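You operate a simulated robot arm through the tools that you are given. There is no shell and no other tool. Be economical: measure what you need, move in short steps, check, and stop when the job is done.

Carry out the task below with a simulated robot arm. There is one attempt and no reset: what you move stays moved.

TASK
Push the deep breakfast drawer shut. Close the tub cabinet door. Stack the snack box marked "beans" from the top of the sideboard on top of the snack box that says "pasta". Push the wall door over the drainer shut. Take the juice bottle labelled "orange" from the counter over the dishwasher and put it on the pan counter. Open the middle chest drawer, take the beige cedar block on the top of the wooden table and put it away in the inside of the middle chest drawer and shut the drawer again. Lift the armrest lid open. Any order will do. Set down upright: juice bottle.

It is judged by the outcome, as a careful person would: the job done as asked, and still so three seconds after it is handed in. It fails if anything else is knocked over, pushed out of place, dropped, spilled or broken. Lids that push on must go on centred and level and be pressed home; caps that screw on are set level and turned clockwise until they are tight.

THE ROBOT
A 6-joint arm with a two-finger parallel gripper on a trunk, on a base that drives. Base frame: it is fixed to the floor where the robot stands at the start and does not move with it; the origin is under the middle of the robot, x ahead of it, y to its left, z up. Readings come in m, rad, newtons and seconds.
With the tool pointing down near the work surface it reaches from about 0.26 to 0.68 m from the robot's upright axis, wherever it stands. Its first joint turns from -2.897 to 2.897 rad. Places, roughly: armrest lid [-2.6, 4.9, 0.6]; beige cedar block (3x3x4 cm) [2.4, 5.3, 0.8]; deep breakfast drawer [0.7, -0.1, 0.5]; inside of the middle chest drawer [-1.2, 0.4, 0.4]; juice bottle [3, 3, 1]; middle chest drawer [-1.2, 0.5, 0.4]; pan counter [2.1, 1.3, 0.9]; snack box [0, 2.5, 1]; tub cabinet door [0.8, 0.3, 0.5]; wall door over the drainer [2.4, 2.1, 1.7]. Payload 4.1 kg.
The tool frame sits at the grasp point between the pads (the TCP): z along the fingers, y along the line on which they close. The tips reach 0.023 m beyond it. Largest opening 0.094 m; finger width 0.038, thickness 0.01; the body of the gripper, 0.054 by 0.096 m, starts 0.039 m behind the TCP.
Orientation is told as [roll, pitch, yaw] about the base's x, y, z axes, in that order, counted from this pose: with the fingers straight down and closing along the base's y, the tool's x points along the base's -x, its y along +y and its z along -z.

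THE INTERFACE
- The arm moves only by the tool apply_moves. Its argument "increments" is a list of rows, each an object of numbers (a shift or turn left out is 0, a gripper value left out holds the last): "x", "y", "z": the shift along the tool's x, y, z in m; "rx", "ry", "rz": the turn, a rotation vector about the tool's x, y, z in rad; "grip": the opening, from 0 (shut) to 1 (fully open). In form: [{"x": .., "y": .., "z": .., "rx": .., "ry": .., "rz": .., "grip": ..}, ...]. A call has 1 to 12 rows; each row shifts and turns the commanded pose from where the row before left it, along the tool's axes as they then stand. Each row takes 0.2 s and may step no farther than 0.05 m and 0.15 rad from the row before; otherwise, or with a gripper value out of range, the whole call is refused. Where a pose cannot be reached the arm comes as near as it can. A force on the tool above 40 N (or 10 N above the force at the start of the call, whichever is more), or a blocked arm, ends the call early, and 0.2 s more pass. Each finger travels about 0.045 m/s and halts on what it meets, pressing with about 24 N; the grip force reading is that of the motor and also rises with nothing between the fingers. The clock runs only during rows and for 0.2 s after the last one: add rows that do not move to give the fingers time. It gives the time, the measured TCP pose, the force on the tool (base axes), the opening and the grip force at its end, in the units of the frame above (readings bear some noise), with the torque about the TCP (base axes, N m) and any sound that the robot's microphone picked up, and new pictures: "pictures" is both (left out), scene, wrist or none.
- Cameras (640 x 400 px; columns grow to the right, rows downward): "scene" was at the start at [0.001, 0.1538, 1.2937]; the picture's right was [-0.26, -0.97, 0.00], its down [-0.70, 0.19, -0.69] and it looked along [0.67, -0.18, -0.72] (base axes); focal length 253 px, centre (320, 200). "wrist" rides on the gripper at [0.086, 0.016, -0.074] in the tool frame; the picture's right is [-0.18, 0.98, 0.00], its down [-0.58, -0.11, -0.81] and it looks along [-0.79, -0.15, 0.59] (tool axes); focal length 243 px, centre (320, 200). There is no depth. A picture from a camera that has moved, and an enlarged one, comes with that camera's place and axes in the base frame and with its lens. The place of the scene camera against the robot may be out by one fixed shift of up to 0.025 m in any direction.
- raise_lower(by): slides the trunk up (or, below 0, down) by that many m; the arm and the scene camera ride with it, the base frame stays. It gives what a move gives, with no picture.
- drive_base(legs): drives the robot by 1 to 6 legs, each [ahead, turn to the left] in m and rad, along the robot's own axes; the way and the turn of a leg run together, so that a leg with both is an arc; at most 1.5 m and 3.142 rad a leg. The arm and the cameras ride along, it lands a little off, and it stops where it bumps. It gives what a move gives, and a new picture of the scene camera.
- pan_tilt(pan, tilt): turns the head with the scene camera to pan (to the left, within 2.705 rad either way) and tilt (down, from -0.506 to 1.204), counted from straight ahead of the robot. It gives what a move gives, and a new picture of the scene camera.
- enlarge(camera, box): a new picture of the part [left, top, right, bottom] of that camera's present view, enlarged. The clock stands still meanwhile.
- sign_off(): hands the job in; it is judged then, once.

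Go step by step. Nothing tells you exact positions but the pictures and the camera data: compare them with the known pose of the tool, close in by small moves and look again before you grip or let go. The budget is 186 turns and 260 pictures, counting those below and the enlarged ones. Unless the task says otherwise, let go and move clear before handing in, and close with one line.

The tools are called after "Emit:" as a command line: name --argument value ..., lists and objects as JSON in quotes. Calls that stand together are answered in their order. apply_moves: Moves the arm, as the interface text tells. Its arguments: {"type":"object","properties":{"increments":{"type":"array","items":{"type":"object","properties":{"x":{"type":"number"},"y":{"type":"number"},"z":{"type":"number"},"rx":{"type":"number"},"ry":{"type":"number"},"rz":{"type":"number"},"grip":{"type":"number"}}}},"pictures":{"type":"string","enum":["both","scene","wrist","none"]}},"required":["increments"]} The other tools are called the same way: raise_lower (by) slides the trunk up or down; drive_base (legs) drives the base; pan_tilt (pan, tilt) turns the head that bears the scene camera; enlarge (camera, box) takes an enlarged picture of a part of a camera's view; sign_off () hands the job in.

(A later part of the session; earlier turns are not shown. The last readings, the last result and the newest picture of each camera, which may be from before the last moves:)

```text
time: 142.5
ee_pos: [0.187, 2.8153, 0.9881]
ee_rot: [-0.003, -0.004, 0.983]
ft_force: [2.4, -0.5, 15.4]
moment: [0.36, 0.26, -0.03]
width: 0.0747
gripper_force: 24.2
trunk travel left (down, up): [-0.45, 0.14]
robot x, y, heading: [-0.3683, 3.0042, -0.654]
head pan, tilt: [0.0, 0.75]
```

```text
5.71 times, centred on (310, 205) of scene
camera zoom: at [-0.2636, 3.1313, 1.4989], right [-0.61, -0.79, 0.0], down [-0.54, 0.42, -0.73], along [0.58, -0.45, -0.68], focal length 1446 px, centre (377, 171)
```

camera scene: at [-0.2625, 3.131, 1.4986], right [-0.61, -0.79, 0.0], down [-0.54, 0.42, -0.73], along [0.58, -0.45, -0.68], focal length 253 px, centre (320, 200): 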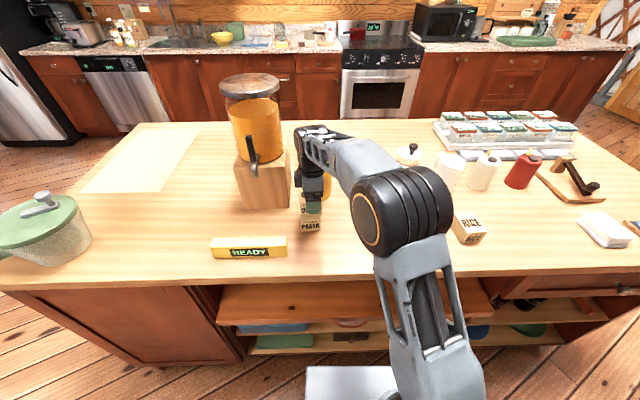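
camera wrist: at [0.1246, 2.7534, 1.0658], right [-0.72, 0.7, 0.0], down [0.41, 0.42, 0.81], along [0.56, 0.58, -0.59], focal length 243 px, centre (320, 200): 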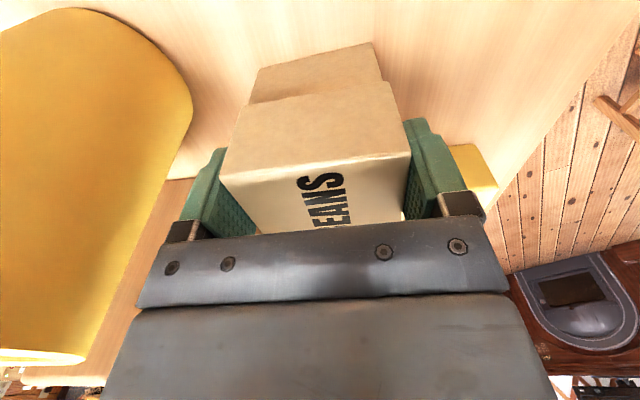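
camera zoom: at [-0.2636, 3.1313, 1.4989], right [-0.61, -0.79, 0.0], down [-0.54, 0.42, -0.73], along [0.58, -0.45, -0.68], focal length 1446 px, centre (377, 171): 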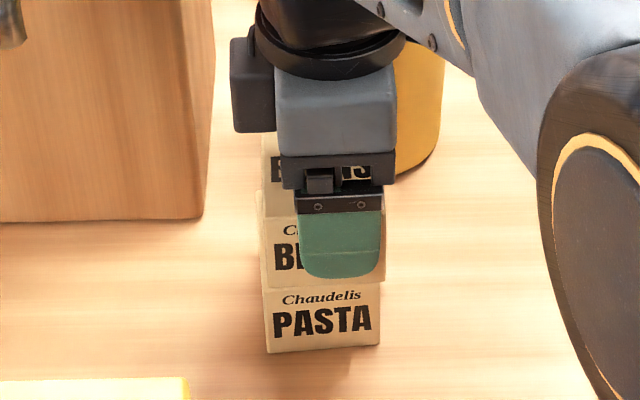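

Contact, with a 15 N reaction. I'll let go and rise straight up.

Emit:
apply_moves --increments '[{"z": -0.001}, {"grip": 1}, {}, {}, {"z": -0.02}, {"z": -0.03}, {"z": -0.04}, {"z": -0.04}, {"y": 0.045}, {"y": 0.045}, {"y": 0.045}]'

Emit:
enlarge --camera "scene" --box '[230, 130, 390, 240]'

```text
time: 144.9
ee_pos: [0.0724, 2.8905, 1.118]
ee_rot: [0.0, 0.0, 0.985]
ft_force: [1.2, -0.6, -1.0]
moment: [0.01, 0.0, -0.01]
width: 0.094
gripper_force: 0.0
trunk travel left (down, up): [-0.45, 0.14]
robot x, y, heading: [-0.3631, 3.0095, -0.658]
head pan, tilt: [0.0, 0.75]
camera scene: at [-0.2629, 3.131, 1.4986], right [-0.61, -0.79, 0.0], down [-0.54, 0.42, -0.73], along [0.58, -0.45, -0.68], focal length 253 px, centre (320, 200)
camera wrist: at [0.0115, 2.828, 1.193], right [-0.72, 0.7, 0.0], down [0.41, 0.42, 0.81], along [0.56, 0.58, -0.59], focal length 243 px, centre (320, 200)
```

scene: 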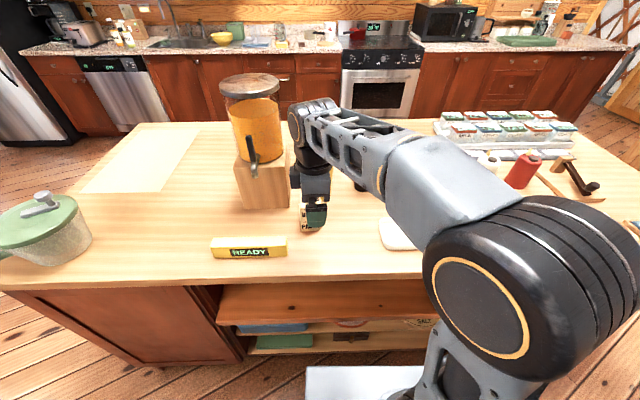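
wrist: 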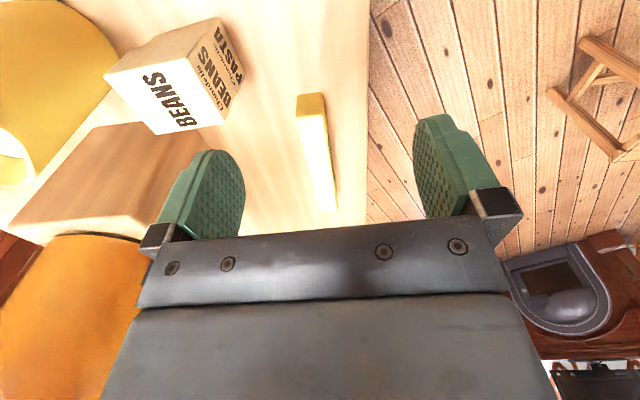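

```text
3.64 times, centred on (310, 185) of scene
camera zoom: at [-0.2629, 3.131, 1.4986], right [-0.61, -0.79, 0.0], down [-0.54, 0.42, -0.73], along [0.58, -0.45, -0.68], focal length 920 px, centre (356, 254)
```

zoom: 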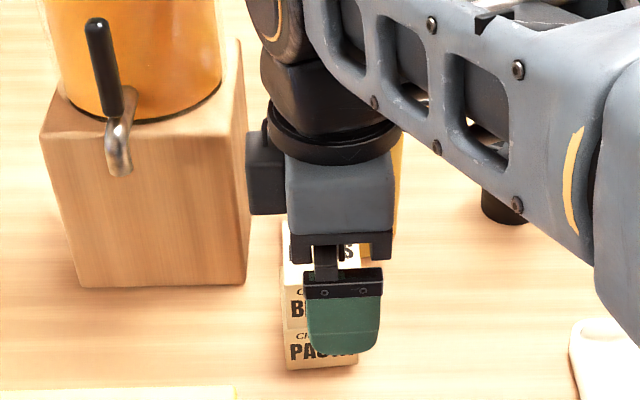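

The stack is good. Next is the kitchen side: I'll turn along the island and look ahead before driving round its end.

Emit:
drive_base --legs '[[0, 1.6]]'

Emit:
pan_tilt --pan -0.5 --tilt 0.45

```text
time: 149.2
ee_pos: [-0.2685, 3.4484, 1.1185]
ee_rot: [0.0, 0.0, 2.593]
ft_force: [-0.9, -1.4, -0.6]
moment: [0.03, -0.01, 0.0]
width: 0.0939
gripper_force: 0.1
trunk travel left (down, up): [-0.45, 0.14]
robot x, y, heading: [-0.3635, 3.0077, 0.946]
head pan, tilt: [0.0, 0.75]
camera scene: at [-0.505, 3.1284, 1.4986], right [0.81, -0.58, 0.0], down [-0.4, -0.56, -0.73], along [0.42, 0.6, -0.68], focal length 253 px, centre (320, 200)
```

scene: 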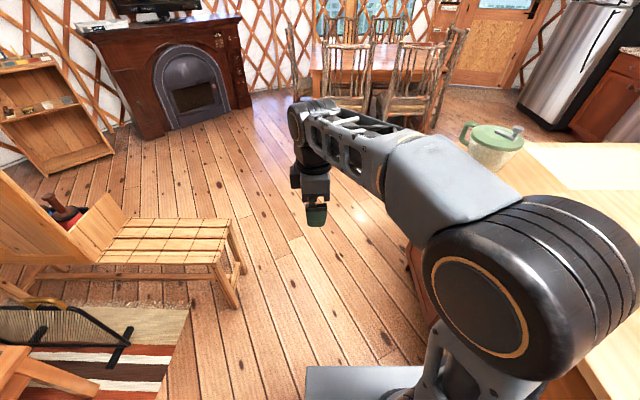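

```text
time: 150.2
ee_pos: [-0.2677, 3.4494, 1.1179]
ee_rot: [0.0, -0.001, 2.593]
ft_force: [0.1, 0.5, 0.4]
moment: [0.02, 0.05, 0.02]
width: 0.0939
gripper_force: 0.0
trunk travel left (down, up): [-0.45, 0.14]
robot x, y, heading: [-0.3643, 3.0069, 0.954]
head pan, tilt: [-0.499, 0.45]
camera scene: at [-0.4704, 3.1011, 1.525], right [0.44, -0.9, 0.0], down [-0.39, -0.19, -0.9], along [0.81, 0.39, -0.44], focal length 253 px, centre (320, 200)
```

scene: 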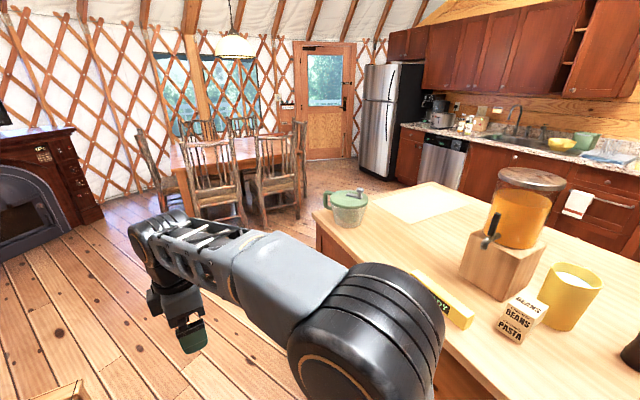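

The aisle past the island's end is clear, with the dining chairs starting around u = 4.5. I'll drive round into the kitchen.

Emit:
drive_base --legs '[[1.5, 0], [0.05, -1.575], [1.4, 0], [0.5, 0]]'

Emit:
pan_tilt --pan 0.1 --tilt 0.3

```text
time: 170.5
ee_pos: [2.5273, 3.019, 1.1189]
ee_rot: [0.0, -0.001, 1.015]
ft_force: [-0.3, -0.6, -0.1]
moment: [0.02, -0.02, -0.02]
width: 0.0939
gripper_force: 0.1
trunk travel left (down, up): [-0.45, 0.14]
robot x, y, heading: [2.0815, 3.1205, -0.62]
head pan, tilt: [-0.499, 0.45]
camera scene: at [2.1558, 3.2148, 1.5251], right [-0.9, -0.43, 0.0], down [-0.19, 0.39, -0.9], along [0.39, -0.81, -0.44], focal length 253 px, centre (320, 200)
```

scene: 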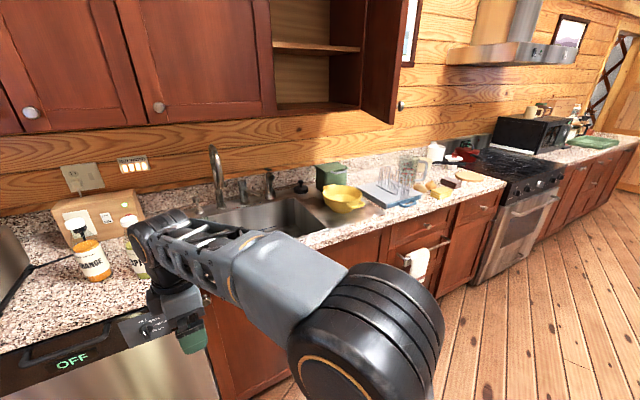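

```text
time: 171.5
ee_pos: [2.5269, 3.0182, 1.1187]
ee_rot: [-0.001, 0.0, 1.016]
ft_force: [-0.6, -0.6, 0.2]
moment: [0.01, -0.05, 0.02]
width: 0.0943
gripper_force: 0.0
trunk travel left (down, up): [-0.45, 0.14]
robot x, y, heading: [2.0855, 3.1202, -0.623]
head pan, tilt: [0.099, 0.3]
camera scene: at [2.1968, 3.2508, 1.539], right [-0.5, -0.86, 0.0], down [-0.26, 0.15, -0.96], along [0.83, -0.48, -0.3], focal length 253 px, centre (320, 200)
```

scene: 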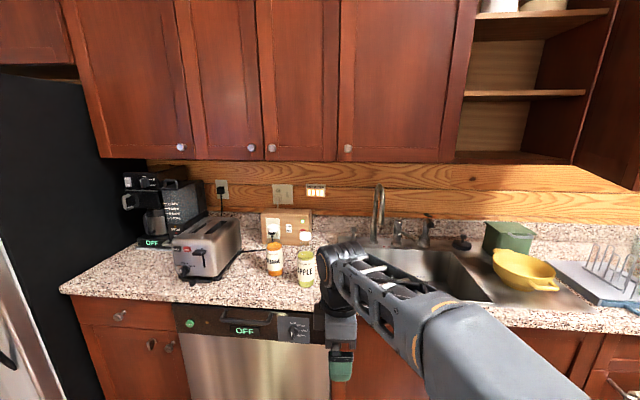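

The orange bottle is by the toaster, above the dishwasher. The open wall door is up to the right over the drainer, so I'll look at both closely.

Emit:
enlarge --camera "scene" --box '[230, 210, 350, 310]'

Emit:
pan_tilt --pan -0.6 --tilt -0.1

```text
4.00 times, centred on (290, 260) of scene
camera zoom: at [2.1968, 3.2508, 1.539], right [-0.5, -0.86, 0.0], down [-0.26, 0.15, -0.96], along [0.83, -0.48, -0.3], focal length 1012 px, centre (440, -40)
```

zoom: 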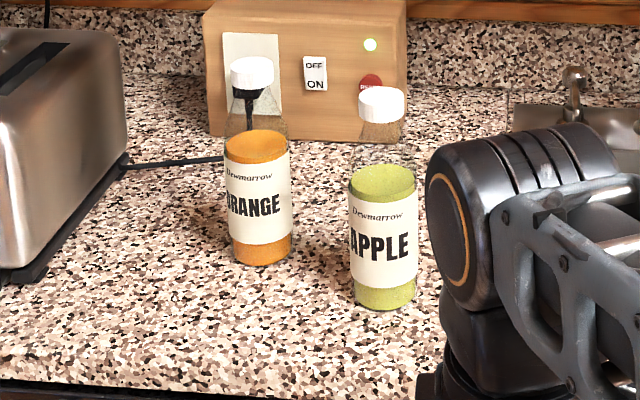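

```text
time: 172.6
ee_pos: [2.5268, 3.0185, 1.1187]
ee_rot: [0.001, 0.001, 1.015]
ft_force: [0.0, 0.3, 0.8]
moment: [0.02, -0.01, 0.02]
width: 0.094
gripper_force: 0.0
trunk travel left (down, up): [-0.45, 0.14]
robot x, y, heading: [2.0832, 3.1182, -0.626]
head pan, tilt: [-0.6, -0.099]
camera scene: at [2.1456, 3.2158, 1.5755], right [-0.94, -0.34, 0.0], down [0.03, -0.09, -1.0], along [0.34, -0.94, 0.1], focal length 253 px, centre (320, 200)
```

scene: 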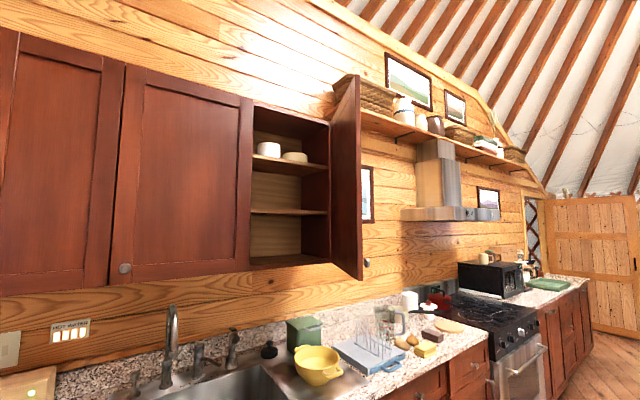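

The orange bottle is at about (3.095, 2.947) and stands roughly 0.2 m tall. I'll take it first with a top-down grasp, so I raise the trunk and drive in front of the dishwasher.

Emit:
raise_lower --by 0.12

Emit:
drive_base --legs '[[0, 0.8], [0.45, 0], [0, -0.8]]'

Emit:
pan_tilt --pan 0.0 --tilt 0.7

```text
time: 174.1
ee_pos: [2.5268, 3.0182, 1.2387]
ee_rot: [0.0, 0.0, 1.015]
ft_force: [0.1, 0.3, 0.3]
moment: [0.0, 0.03, 0.0]
width: 0.094
gripper_force: 0.1
trunk travel left (down, up): [-0.57, 0.02]
robot x, y, heading: [2.0841, 3.1223, -0.626]
head pan, tilt: [-0.6, -0.099]
```

```text
time: 181.0
ee_pos: [2.9742, 3.1014, 1.2378]
ee_rot: [0.0, -0.001, 1.02]
ft_force: [0.0, -0.3, 0.5]
moment: [-0.02, 0.0, -0.01]
width: 0.0938
gripper_force: 0.0
trunk travel left (down, up): [-0.57, 0.02]
robot x, y, heading: [2.5289, 3.2028, -0.622]
head pan, tilt: [-0.6, -0.099]
camera scene: at [2.5908, 3.2975, 1.6956], right [-0.94, -0.34, 0.0], down [0.03, -0.09, -1.0], along [0.34, -0.94, 0.1], focal length 253 px, centre (320, 200)
```

scene: 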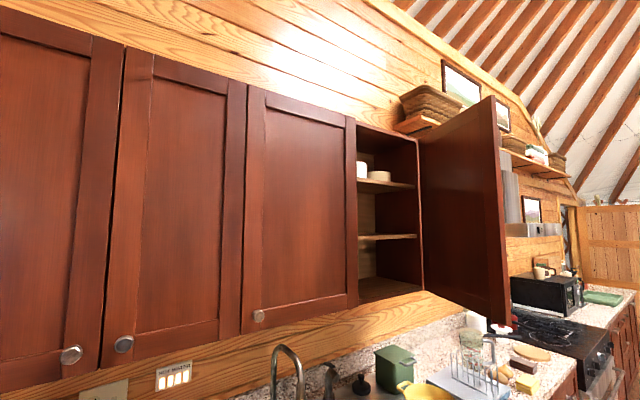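

```text
time: 182.1
ee_pos: [2.9733, 3.1006, 1.2383]
ee_rot: [0.0, 0.0, 1.018]
ft_force: [0.4, -0.3, 0.2]
moment: [0.01, -0.01, -0.03]
width: 0.094
gripper_force: 0.0
trunk travel left (down, up): [-0.57, 0.02]
robot x, y, heading: [2.5279, 3.2006, -0.62]
head pan, tilt: [0.0, 0.7]
camera scene: at [2.6302, 3.3299, 1.623], right [-0.58, -0.81, 0.0], down [-0.52, 0.38, -0.77], along [0.62, -0.45, -0.64], focal length 253 px, centre (320, 200)
```

scene: 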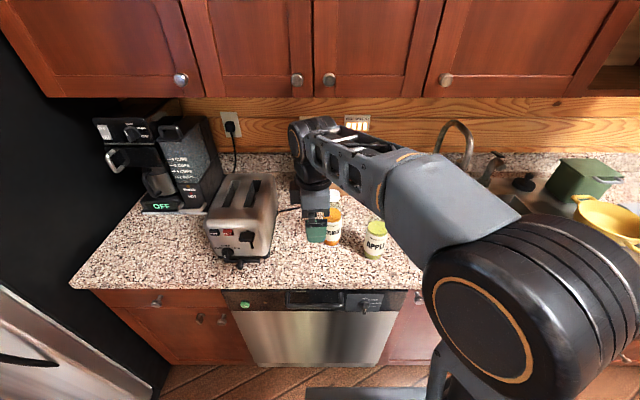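

The orange bottle is just behind the gripper. I'll zoom in and check the wrist view.

Emit:
enlarge --camera "scene" --box '[270, 170, 410, 270]'

Emit:
enlarge --camera "wrist" --box '[0, 0, 640, 400]'

```text
4.00 times, centred on (340, 220) of scene
camera zoom: at [2.6302, 3.3299, 1.623], right [-0.58, -0.81, 0.0], down [-0.52, 0.38, -0.77], along [0.62, -0.45, -0.64], focal length 1012 px, centre (240, 120)
```

zoom: 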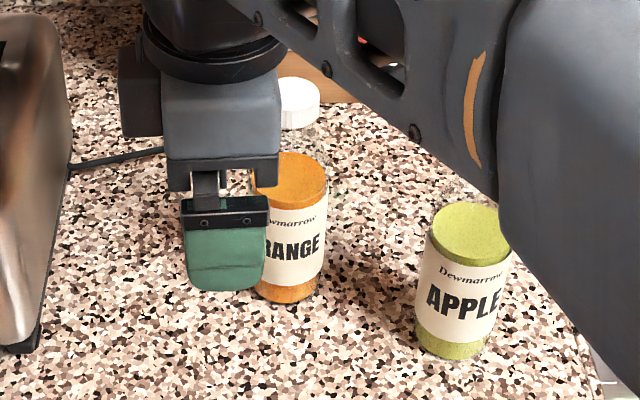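

```text
1.00 times, centred on (320, 200) of wrist
camera zoom: at [2.9134, 3.0369, 1.313], right [-0.74, 0.67, 0.0], down [0.4, 0.44, 0.81], along [0.54, 0.6, -0.59], focal length 243 px, centre (320, 200)
```

zoom: 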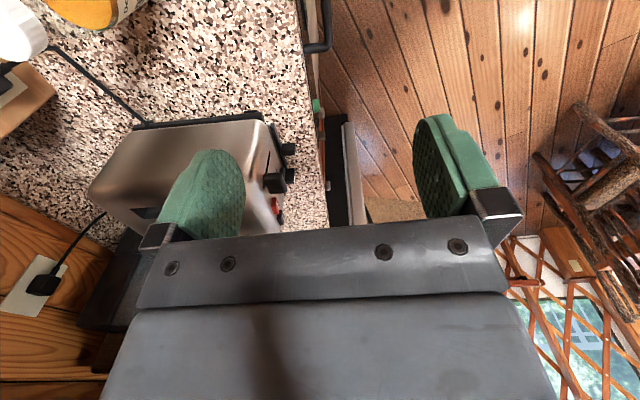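

The cap is at about (3.094, 2.947) with its top near z = 1.14. I'll move above it.

Emit:
apply_moves --increments '[{"x": 0.014, "y": -0.0371}, {"x": 0.014, "y": -0.0371}, {"x": 0.014, "y": -0.0371}, {"x": 0.014, "y": -0.0371}, {"x": 0.014, "y": -0.0371}]'

```text
time: 183.3
ee_pos: [3.0945, 2.9421, 1.2382]
ee_rot: [0.001, 0.0, 1.019]
ft_force: [1.3, 1.0, 0.1]
moment: [-0.01, -0.01, 0.02]
width: 0.094
gripper_force: 0.1
trunk travel left (down, up): [-0.57, 0.02]
robot x, y, heading: [2.5312, 3.2, -0.621]
head pan, tilt: [0.0, 0.7]
camera scene: at [2.6311, 3.3292, 1.6229], right [-0.58, -0.81, 0.0], down [-0.52, 0.38, -0.76], along [0.62, -0.45, -0.64], focal length 253 px, centre (320, 200)
camera wrist: at [3.0358, 2.8793, 1.3131], right [-0.74, 0.67, 0.0], down [0.4, 0.44, 0.81], along [0.54, 0.6, -0.59], focal length 243 px, centre (320, 200)
```

scene: 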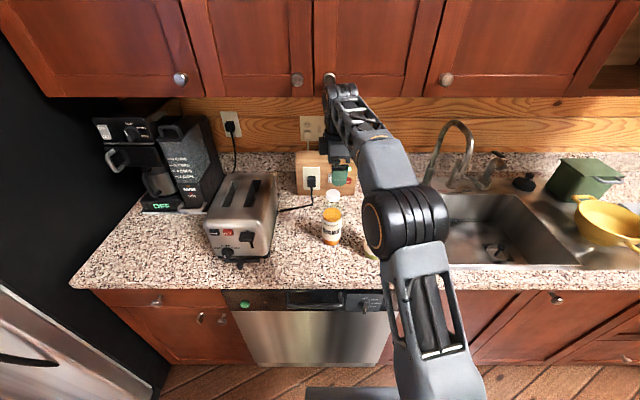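
wrist: 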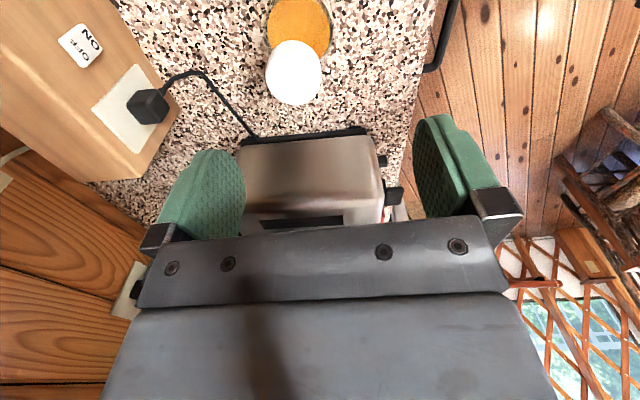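

The cap is about 1.7 cm further in. I'll correct that, descend partway and check.

Emit:
apply_moves --increments '[{"y": -0.017}, {"z": 0.03}, {"z": 0.03}, {"z": 0.02}]' --pictures "wrist"

```text
time: 184.3
ee_pos: [3.1079, 2.9363, 1.1578]
ee_rot: [0.001, 0.002, 1.019]
ft_force: [0.5, 0.0, -0.4]
moment: [-0.01, 0.0, -0.01]
width: 0.0938
gripper_force: 0.1
trunk travel left (down, up): [-0.57, 0.02]
robot x, y, heading: [2.5262, 3.1992, -0.625]
head pan, tilt: [0.0, 0.7]
camera wrist: at [3.0497, 2.8714, 1.2323], right [-0.74, 0.67, 0.0], down [0.4, 0.44, 0.81], along [0.54, 0.6, -0.59], focal length 243 px, centre (320, 200)
```

wrist: 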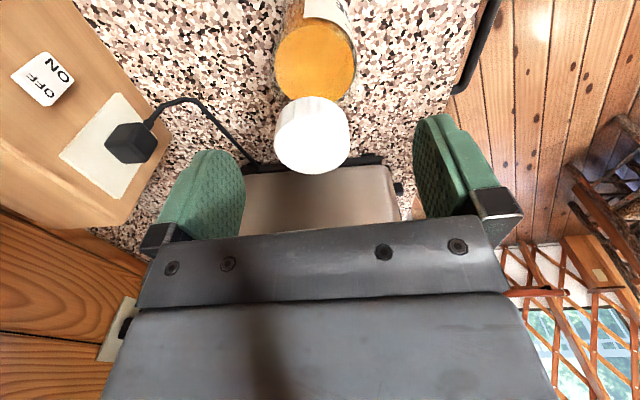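

Well aligned. I'll descend to 1.10 and close gently.

Emit:
apply_moves --increments '[{"y": -0.004, "z": 0.02}, {"z": 0.02}, {"z": 0.015}]'

Emit:
enlarge --camera "scene" --box '[280, 150, 400, 250]'

```text
time: 185.1
ee_pos: [3.1127, 2.9344, 1.104]
ee_rot: [0.0, 0.001, 1.018]
ft_force: [-0.1, 0.6, 0.1]
moment: [-0.02, 0.01, 0.0]
width: 0.094
gripper_force: 0.0
trunk travel left (down, up): [-0.57, 0.02]
robot x, y, heading: [2.5292, 3.1996, -0.622]
head pan, tilt: [0.0, 0.7]
camera scene: at [2.6302, 3.3299, 1.6229], right [-0.58, -0.81, 0.0], down [-0.52, 0.38, -0.76], along [0.62, -0.45, -0.64], focal length 253 px, centre (320, 200)
camera wrist: at [3.0527, 2.8692, 1.1778], right [-0.74, 0.67, 0.0], down [0.4, 0.44, 0.81], along [0.54, 0.6, -0.59], focal length 243 px, centre (320, 200)
```

scene: 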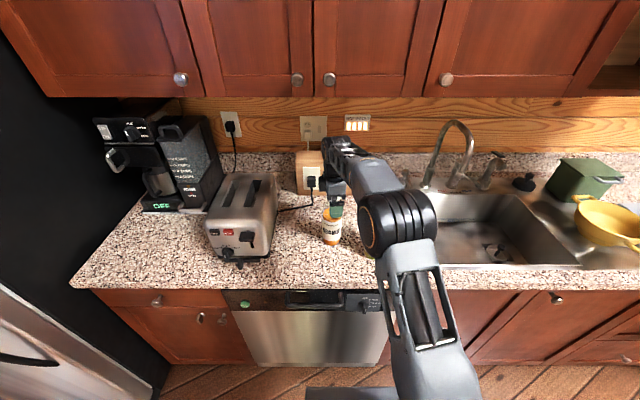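
wrist: 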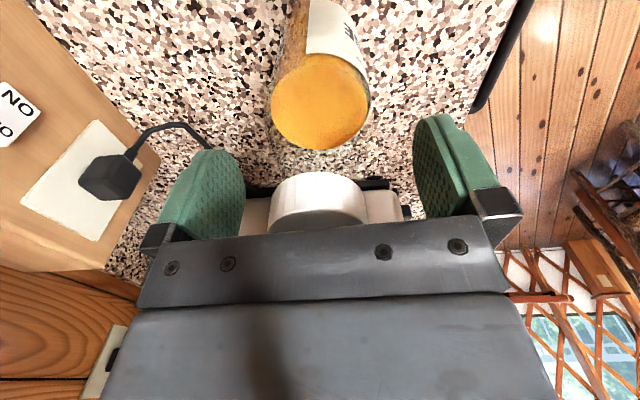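

```text
4.00 times, centred on (340, 200) of scene
camera zoom: at [2.6302, 3.3299, 1.6229], right [-0.58, -0.81, 0.0], down [-0.52, 0.38, -0.76], along [0.62, -0.45, -0.64], focal length 1012 px, centre (240, 200)
```

zoom: 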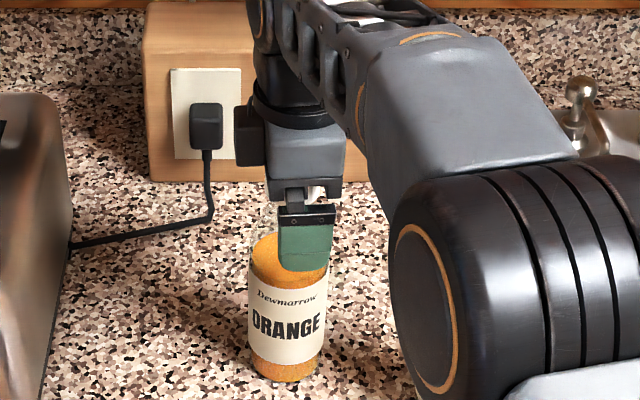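

The fingers straddle the bottle's shoulder, so I close and lift.

Emit:
apply_moves --increments '[{"grip": 0}, {}, {}, {}, {}, {}, {"z": -0.02}, {"z": -0.02}]'

```text
time: 186.9
ee_pos: [3.1114, 2.9336, 1.1438]
ee_rot: [-0.001, 0.0, 1.02]
ft_force: [0.0, 0.0, -6.1]
moment: [-0.05, 0.03, 0.01]
width: 0.0447
gripper_force: 23.4
trunk travel left (down, up): [-0.57, 0.02]
robot x, y, heading: [2.5258, 3.2016, -0.625]
head pan, tilt: [0.0, 0.7]
camera scene: at [2.6307, 3.3297, 1.6228], right [-0.58, -0.81, 0.0], down [-0.52, 0.38, -0.76], along [0.62, -0.45, -0.64], focal length 253 px, centre (320, 200)
camera wrist: at [3.0525, 2.8688, 1.2183], right [-0.74, 0.67, 0.0], down [0.4, 0.44, 0.81], along [0.54, 0.6, -0.59], focal length 243 px, centre (320, 200)
```

scene: 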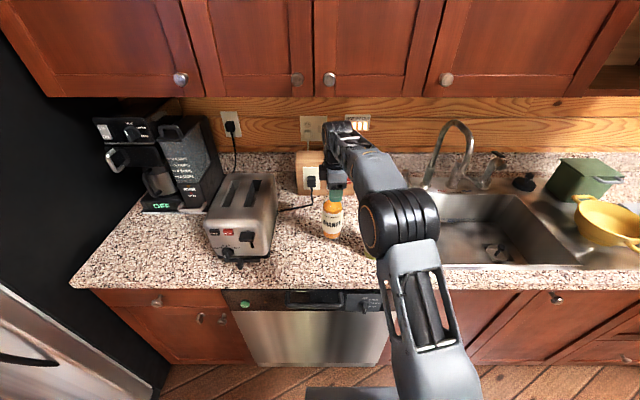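
wrist: 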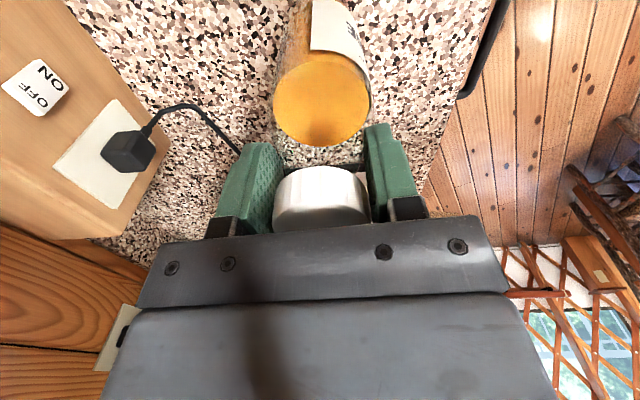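

The bottle is held by its cap, upright and clear. I'll lift more, draw it back, then drive along to the pan counter.

Emit:
apply_moves --increments '[{"z": -0.03, "y": 0.01}, {"z": -0.03, "y": 0.02}, {"y": 0.04, "z": -0.02}, {"y": 0.045}, {"y": 0.045}, {"y": 0.045}, {"y": 0.045}]' --pictures "none"

Emit:
drive_base --legs '[[-0.25, 0], [0, -1.57], [1.5, 0], [0.15, 0], [0, 1.57]]'

Emit:
pan_tilt --pan 0.0 --tilt 0.6

```text
time: 188.5
ee_pos: [2.8996, 3.0656, 1.2235]
ee_rot: [-0.003, 0.001, 1.02]
ft_force: [0.6, 0.5, -5.8]
moment: [0.0, 0.01, 0.01]
width: 0.043
gripper_force: 23.9
trunk travel left (down, up): [-0.57, 0.02]
robot x, y, heading: [2.5253, 3.1987, -0.628]
head pan, tilt: [0.0, 0.7]
```

```text
time: 206.0
ee_pos: [1.7314, 1.8632, 1.2242]
ee_rot: [0.0, 0.0, 1.018]
ft_force: [-0.7, 0.2, -5.4]
moment: [-0.03, -0.02, -0.03]
width: 0.0412
gripper_force: 23.9
trunk travel left (down, up): [-0.57, 0.02]
robot x, y, heading: [1.3566, 1.998, -0.627]
head pan, tilt: [0.0, 0.7]
camera scene: at [1.4618, 2.1285, 1.6228], right [-0.58, -0.81, 0.0], down [-0.52, 0.38, -0.76], along [0.62, -0.45, -0.64], focal length 253 px, centre (320, 200)
```

scene: 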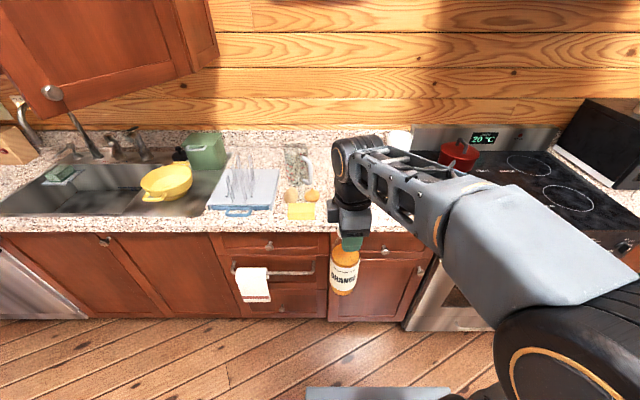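

```text
time: 206.7
ee_pos: [1.7309, 1.8632, 1.2244]
ee_rot: [0.0, 0.0, 1.016]
ft_force: [1.2, 0.7, -6.0]
moment: [-0.02, 0.03, 0.03]
width: 0.0412
gripper_force: 23.8
trunk travel left (down, up): [-0.57, 0.02]
robot x, y, heading: [1.3588, 1.9971, -0.624]
head pan, tilt: [0.0, 0.6]
camera scene: at [1.4646, 2.1264, 1.6314], right [-0.58, -0.81, 0.0], down [-0.46, 0.33, -0.82], along [0.67, -0.48, -0.57], focal length 253 px, centre (320, 200)
```

scene: 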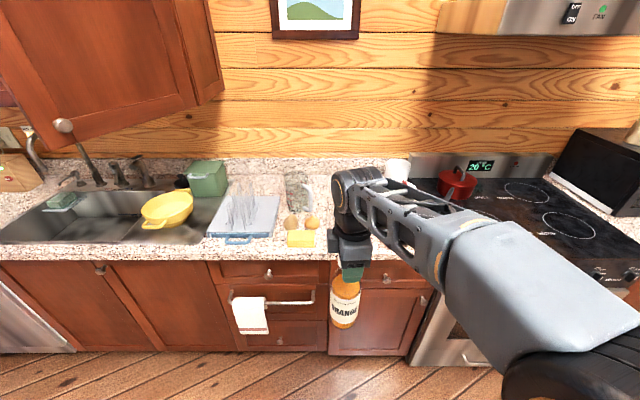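

The grip width has drifted from 44.7 to 41.2 mm, which may mean the bottle is slipping. I'll check closely.

Emit:
enlarge --camera "scene" --box '[290, 160, 410, 340]'

Emit:
enlarge --camera "wrist" --box '[160, 0, 480, 260]'

```text
2.22 times, centred on (350, 250) of scene
camera zoom: at [1.4646, 2.1264, 1.6314], right [-0.58, -0.81, 0.0], down [-0.46, 0.33, -0.82], along [0.67, -0.48, -0.57], focal length 562 px, centre (253, 89)
```

zoom: 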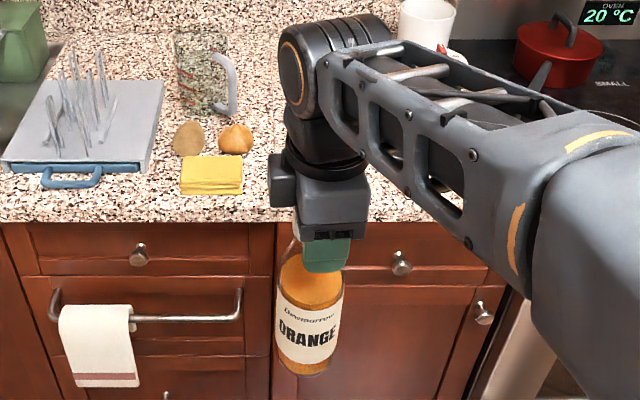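

```text
1.54 times, centred on (320, 130) of wrist
camera zoom: at [1.6717, 1.7987, 1.2977], right [-0.74, 0.67, 0.0], down [0.4, 0.44, 0.81], along [0.54, 0.6, -0.59], focal length 373 px, centre (320, 308)
```

zoom: 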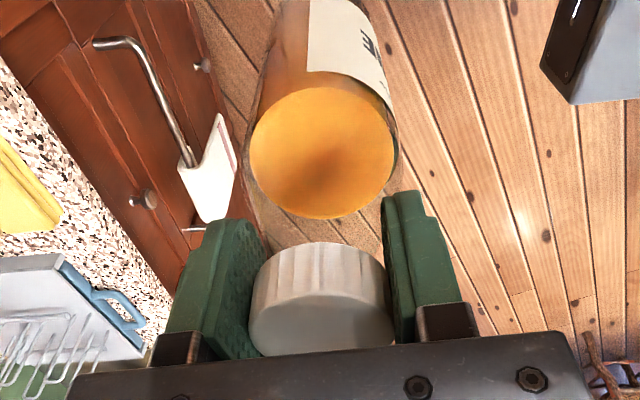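

No real slip: the cap sits the same between the pads. The arm hides the pan counter, so I'll shift it left to see the free spot.

Emit:
apply_moves --increments '[{"x": -0.045}, {"x": -0.045}, {"x": -0.045}, {"x": -0.045}, {"x": -0.045}]' --pictures "scene"

Emit:
enlarge --camera "scene" --box '[260, 140, 460, 280]'

```text
time: 207.9
ee_pos: [1.852, 2.0567, 1.2228]
ee_rot: [0.0, 0.0, 1.018]
ft_force: [-1.4, -0.5, -5.5]
moment: [0.01, -0.02, -0.01]
width: 0.0409
gripper_force: 23.8
trunk travel left (down, up): [-0.57, 0.02]
robot x, y, heading: [1.3608, 1.9991, -0.626]
head pan, tilt: [0.0, 0.6]
camera scene: at [1.4655, 2.1275, 1.6313], right [-0.58, -0.81, 0.0], down [-0.46, 0.33, -0.82], along [0.67, -0.48, -0.57], focal length 253 px, centre (320, 200)
```

scene: 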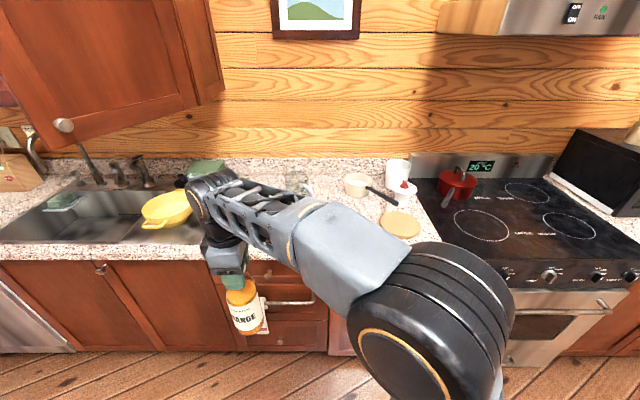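

```text
2.86 times, centred on (360, 210) of scene
camera zoom: at [1.4655, 2.1275, 1.6313], right [-0.58, -0.81, 0.0], down [-0.46, 0.33, -0.82], along [0.67, -0.48, -0.57], focal length 723 px, centre (206, 171)
```

zoom: 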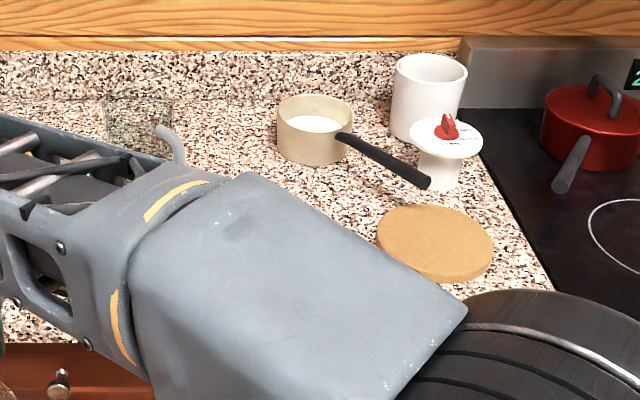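

There's a free patch between the sponge and the cork trivet, at about (2.08, 1.47). I'll move the arm back right and drive up to the counter.

Emit:
apply_moves --increments '[{"x": 0.045}, {"x": 0.045}, {"x": 0.045}, {"x": 0.045}, {"x": 0.045}, {"x": 0.045}, {"x": 0.045}]' --pictures "none"

Emit:
drive_base --legs '[[0.28, 0]]'

```text
time: 209.5
ee_pos: [1.6831, 1.7848, 1.222]
ee_rot: [0.0, -0.001, 1.016]
ft_force: [0.2, -1.3, -5.5]
moment: [-0.01, 0.03, -0.04]
width: 0.0412
gripper_force: 24.2
trunk travel left (down, up): [-0.57, 0.02]
robot x, y, heading: [1.3599, 1.9976, -0.626]
head pan, tilt: [0.0, 0.6]
```

```text
time: 211.5
ee_pos: [1.9143, 1.621, 1.2217]
ee_rot: [0.001, -0.001, 1.019]
ft_force: [-0.2, -0.4, -5.5]
moment: [0.0, 0.0, -0.02]
width: 0.0412
gripper_force: 24.4
trunk travel left (down, up): [-0.57, 0.02]
robot x, y, heading: [1.5928, 1.8378, -0.627]
head pan, tilt: [0.0, 0.6]
camera scene: at [1.6947, 1.9607, 1.6315], right [-0.58, -0.81, 0.0], down [-0.46, 0.33, -0.82], along [0.67, -0.48, -0.57], focal length 253 px, centre (320, 200)
```

scene: 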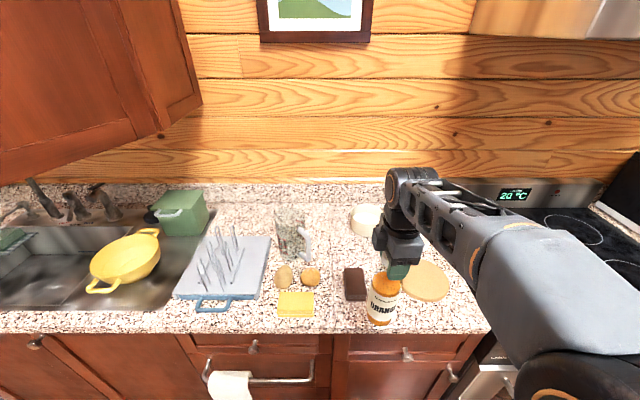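

A brown block sits near my first choice. The gap between it and the trivet, nearer the front at about (1.957, 1.502), is clear, so I'll move over that.

Emit:
apply_moves --increments '[{"x": 0.026, "y": -0.033}, {"x": 0.026, "y": -0.033}, {"x": 0.026, "y": -0.033}, {"z": 0.03}, {"z": 0.03}]'

Emit:
enlarge --camera "scene" --box '[330, 230, 470, 340]'

```text
time: 212.7
ee_pos: [1.9575, 1.5022, 1.1619]
ee_rot: [0.001, -0.001, 1.019]
ft_force: [0.3, 0.0, -5.6]
moment: [-0.02, 0.01, 0.01]
width: 0.0411
gripper_force: 24.0
trunk travel left (down, up): [-0.57, 0.02]
robot x, y, heading: [1.5902, 1.8327, -0.62]
head pan, tilt: [0.0, 0.6]
camera scene: at [1.6942, 1.961, 1.6315], right [-0.58, -0.81, 0.0], down [-0.46, 0.33, -0.82], along [0.67, -0.48, -0.57], focal length 253 px, centre (320, 200)
camera wrist: at [1.8982, 1.4382, 1.2363], right [-0.74, 0.67, 0.0], down [0.4, 0.44, 0.81], along [0.54, 0.6, -0.59], focal length 243 px, centre (320, 200)
```

scene: 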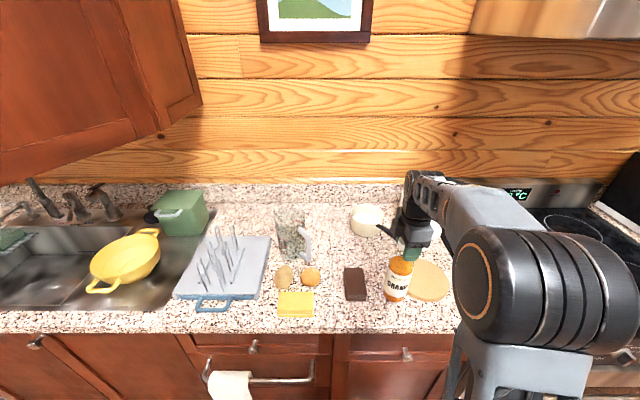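
wrist: 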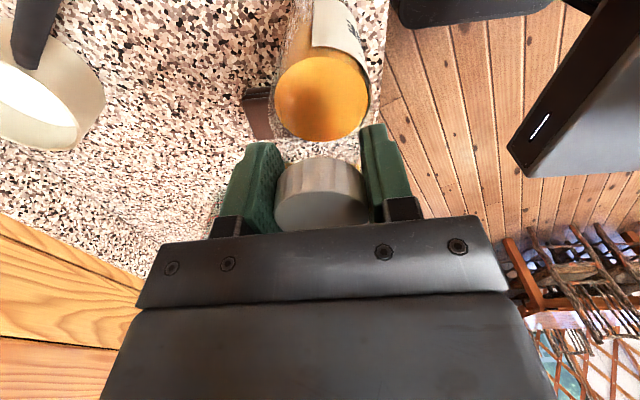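

```text
3.64 times, centred on (400, 285) of scene
camera zoom: at [1.6942, 1.961, 1.6315], right [-0.58, -0.81, 0.0], down [-0.46, 0.33, -0.82], along [0.67, -0.48, -0.57], focal length 920 px, centre (29, -109)
```

zoom: 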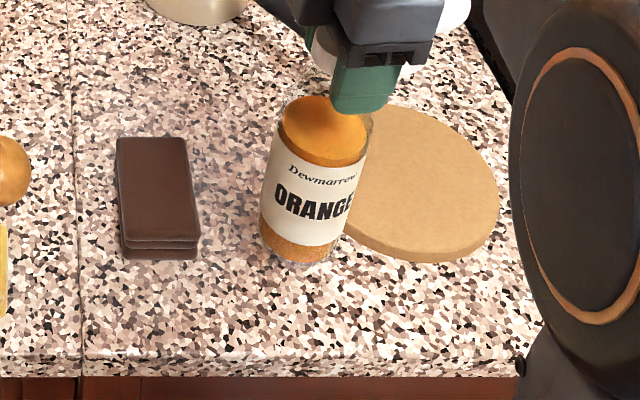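

The bottle will land on the pan counter slab. I'll shift 1.5 cm away from the trivet and descend.

Emit:
apply_moves --increments '[{"x": -0.015}, {"z": 0.02}, {"z": 0.02}, {"z": 0.008}, {}]' --pictures "none"

Emit:
enlarge --camera "scene" --box '[330, 230, 470, 340]'

```text
time: 213.9
ee_pos: [1.9659, 1.515, 1.1138]
ee_rot: [0.0, 0.0, 1.02]
ft_force: [-0.6, 0.7, -5.5]
moment: [-0.02, -0.04, 0.01]
width: 0.041
gripper_force: 24.2
trunk travel left (down, up): [-0.57, 0.02]
robot x, y, heading: [1.5899, 1.8339, -0.623]
head pan, tilt: [0.0, 0.6]
```

```text
3.64 times, centred on (400, 285) of scene
camera zoom: at [1.6941, 1.961, 1.6315], right [-0.58, -0.81, 0.0], down [-0.46, 0.33, -0.82], along [0.67, -0.48, -0.57], focal length 920 px, centre (29, -109)
```

zoom: 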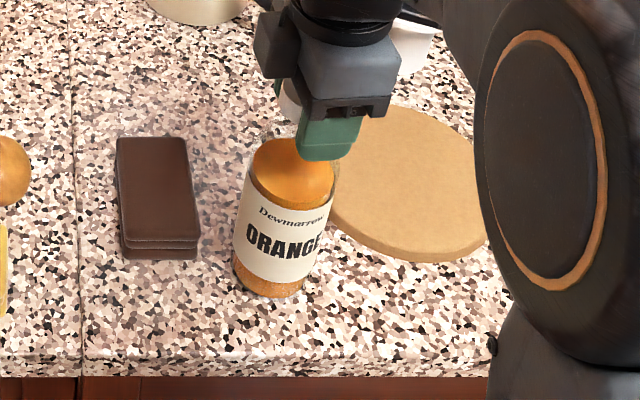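

Free on all sides. I'll lower slowly to contact.

Emit:
apply_moves --increments '[{"z": 0.004}, {"z": 0.003}, {"z": 0.002}, {}]' --pictures "none"

```text
time: 214.8
ee_pos: [1.9655, 1.5157, 1.1108]
ee_rot: [-0.012, 0.002, 1.02]
ft_force: [-3.3, 3.9, 17.3]
moment: [1.1, 1.16, -0.05]
width: 0.0416
gripper_force: 24.0
trunk travel left (down, up): [-0.57, 0.02]
robot x, y, heading: [1.5919, 1.8362, -0.626]
head pan, tilt: [0.0, 0.6]
stopped in row 4: the force on the tool passed its limit (the readings are from after the stop); the commanded pose is now the measured one
```

Contact with the counter. I'll ease up a touch, open, and check that the bottle stands.

Emit:
apply_moves --increments '[{"z": -0.002}, {"grip": 0.7}, {}, {"grip": 1}, {}, {}]'

Emit:
enlarge --camera "scene" --box '[330, 230, 470, 340]'

```text
time: 216.2
ee_pos: [1.9669, 1.5156, 1.1114]
ee_rot: [-0.01, 0.003, 1.019]
ft_force: [0.2, 0.3, 0.3]
moment: [0.01, 0.02, -0.01]
width: 0.0942
gripper_force: 0.1
trunk travel left (down, up): [-0.57, 0.02]
robot x, y, heading: [1.5898, 1.8353, -0.62]
head pan, tilt: [0.0, 0.6]
camera scene: at [1.6937, 1.9614, 1.6315], right [-0.58, -0.81, 0.0], down [-0.46, 0.33, -0.83], along [0.67, -0.48, -0.56], focal length 253 px, centre (320, 200)
camera wrist: at [1.9067, 1.4509, 1.1859], right [-0.74, 0.67, -0.01], down [0.39, 0.44, 0.81], along [0.55, 0.59, -0.59], focal length 243 px, centre (320, 200)
```

scene: 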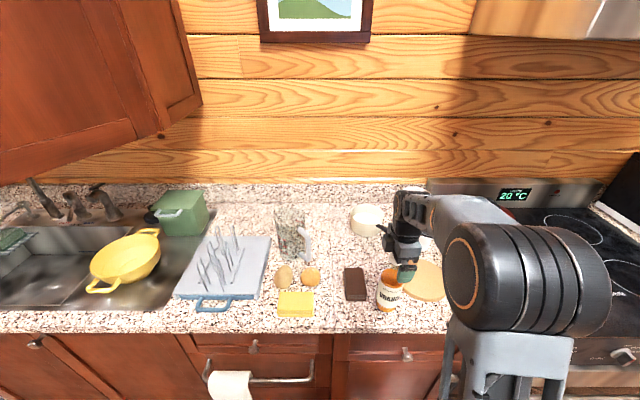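
wrist: 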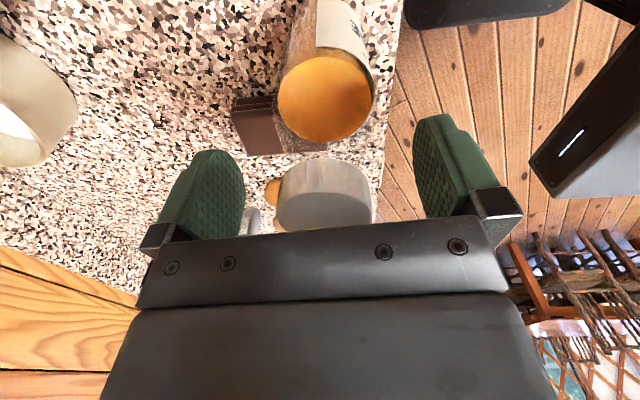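

```text
3.64 times, centred on (400, 285) of scene
camera zoom: at [1.6937, 1.9614, 1.6315], right [-0.58, -0.81, 0.0], down [-0.46, 0.33, -0.83], along [0.67, -0.48, -0.56], focal length 920 px, centre (29, -109)
```

zoom: 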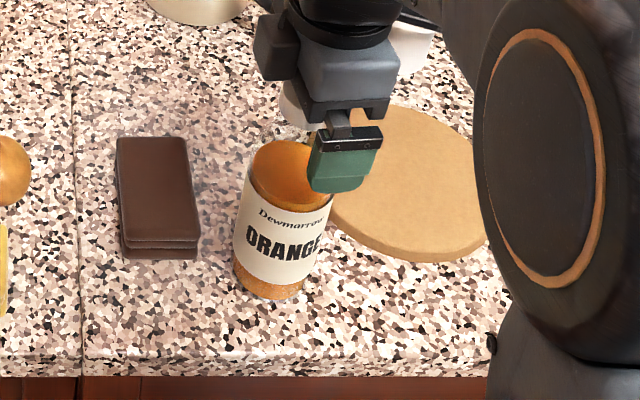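

The bottle stands upright on its own. I'll rise clear, retract, and drive towards the wall door.

Emit:
apply_moves --increments '[{"z": -0.03}, {"z": -0.04}, {"z": -0.04}, {"z": -0.04}, {"y": 0.045}, {"y": 0.045}, {"y": 0.045}, {"y": 0.045}, {"y": 0.04}]' --pictures "none"

Emit:
drive_base --legs '[[-0.25, 0], [0, 1.57], [0.66, 0], [0, -1.3]]'

Emit:
pan_tilt --pan 0.0 --tilt 0.2

```text
time: 218.2
ee_pos: [1.7772, 1.6315, 1.2607]
ee_rot: [-0.011, 0.002, 1.019]
ft_force: [-0.3, -0.2, 0.0]
moment: [0.02, -0.02, 0.02]
width: 0.0941
gripper_force: 0.1
trunk travel left (down, up): [-0.57, 0.02]
robot x, y, heading: [1.587, 1.8387, -0.621]
head pan, tilt: [0.0, 0.6]
```

```text
time: 230.3
ee_pos: [2.0154, 2.3685, 1.2598]
ee_rot: [-0.011, 0.001, 1.276]
ft_force: [0.1, 0.6, -0.4]
moment: [-0.01, -0.01, 0.01]
width: 0.0942
gripper_force: 0.0
trunk travel left (down, up): [-0.57, 0.02]
robot x, y, heading: [1.7796, 2.5172, -0.37]
head pan, tilt: [0.0, 0.6]
camera scene: at [1.8497, 2.67, 1.6315], right [-0.36, -0.93, 0.0], down [-0.53, 0.2, -0.83], along [0.77, -0.29, -0.56], focal length 253 px, centre (320, 200)
```

scene: 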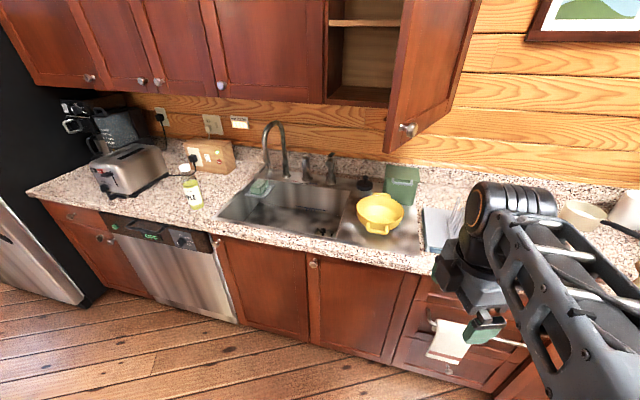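

```text
time: 231.2
ee_pos: [2.014, 2.3665, 1.2604]
ee_rot: [-0.009, 0.002, 1.276]
ft_force: [-0.6, -0.2, -0.5]
moment: [-0.02, 0.01, -0.03]
width: 0.0941
gripper_force: 0.0
trunk travel left (down, up): [-0.57, 0.02]
robot x, y, heading: [1.7805, 2.5187, -0.362]
head pan, tilt: [0.0, 0.201]
camera scene: at [1.8541, 2.6683, 1.6682], right [-0.36, -0.93, 0.0], down [-0.19, 0.07, -0.98], along [0.92, -0.35, -0.2], focal length 253 px, centre (320, 200)
```

scene: 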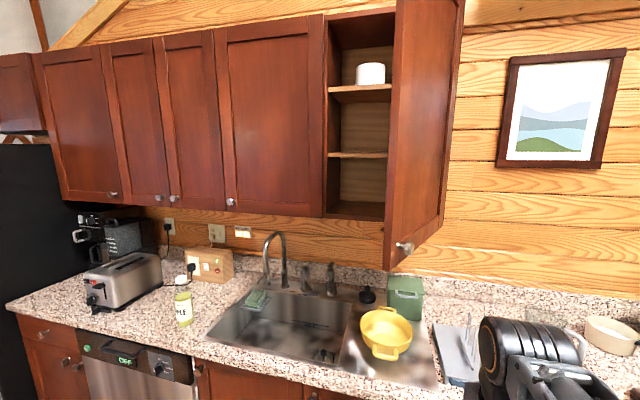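

The door's outer face is clear: free corner near (2.325, 2.313), hinge near (2.516, 1.955), bottom at z = 1.38. I'll raise the tool, close the fingers and point it towards +x.

Emit:
apply_moves --increments '[{"rz": 0.142, "z": -0.03, "grip": 0}, {"rz": 0.142, "z": -0.03}, {"rz": 0.142, "z": -0.03}, {"rz": 0.142, "z": -0.03}, {"rz": 0.142, "z": -0.03}, {"rz": 0.142, "z": -0.03}, {"rz": 0.142, "z": -0.03}, {"rz": 0.142, "z": -0.03}, {"rz": 0.142, "z": -0.03}, {"x": -0.035}, {"x": -0.035}, {"x": -0.035}]' --pictures "none"

Emit:
apply_moves --increments '[{"ry": -0.14}, {"ry": -0.14}, {"ry": -0.14}, {"ry": -0.14}, {"ry": -0.14}, {"ry": -0.14}, {"ry": -0.14}, {"ry": -0.14}, {"ry": -0.14}]' --pictures "scene"

```text
time: 233.8
ee_pos: [2.1319, 2.3598, 1.451]
ee_rot: [-0.003, -0.007, -0.002]
ft_force: [0.8, 0.8, 0.5]
moment: [0.0, 0.0, 0.01]
width: 0.0
gripper_force: 23.8
out of reach, approached as far as the arm can: row 7, 8, 9
trunk travel left (down, up): [-0.57, 0.02]
robot x, y, heading: [1.7802, 2.5137, -0.362]
head pan, tilt: [0.0, 0.201]
```

```text
time: 235.8
ee_pos: [2.129, 2.3587, 1.4519]
ee_rot: [-0.021, -1.272, 0.017]
ft_force: [0.4, 1.0, 0.6]
moment: [-0.03, -0.01, 0.0]
width: 0.0001
gripper_force: 24.0
trunk travel left (down, up): [-0.57, 0.02]
robot x, y, heading: [1.7813, 2.5148, -0.362]
head pan, tilt: [0.0, 0.201]
camera scene: at [1.8541, 2.6685, 1.6683], right [-0.36, -0.93, 0.0], down [-0.19, 0.07, -0.98], along [0.92, -0.35, -0.2], focal length 253 px, centre (320, 200)
```

scene: 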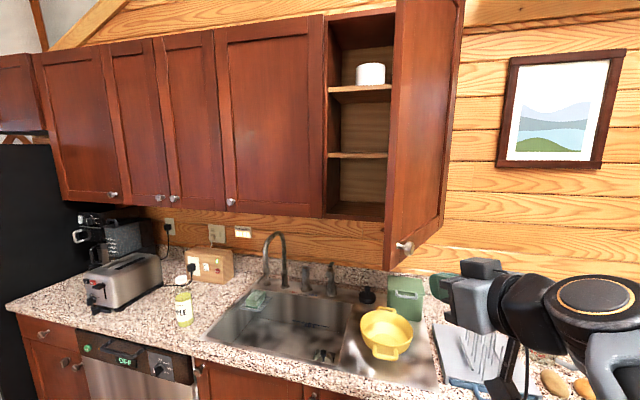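

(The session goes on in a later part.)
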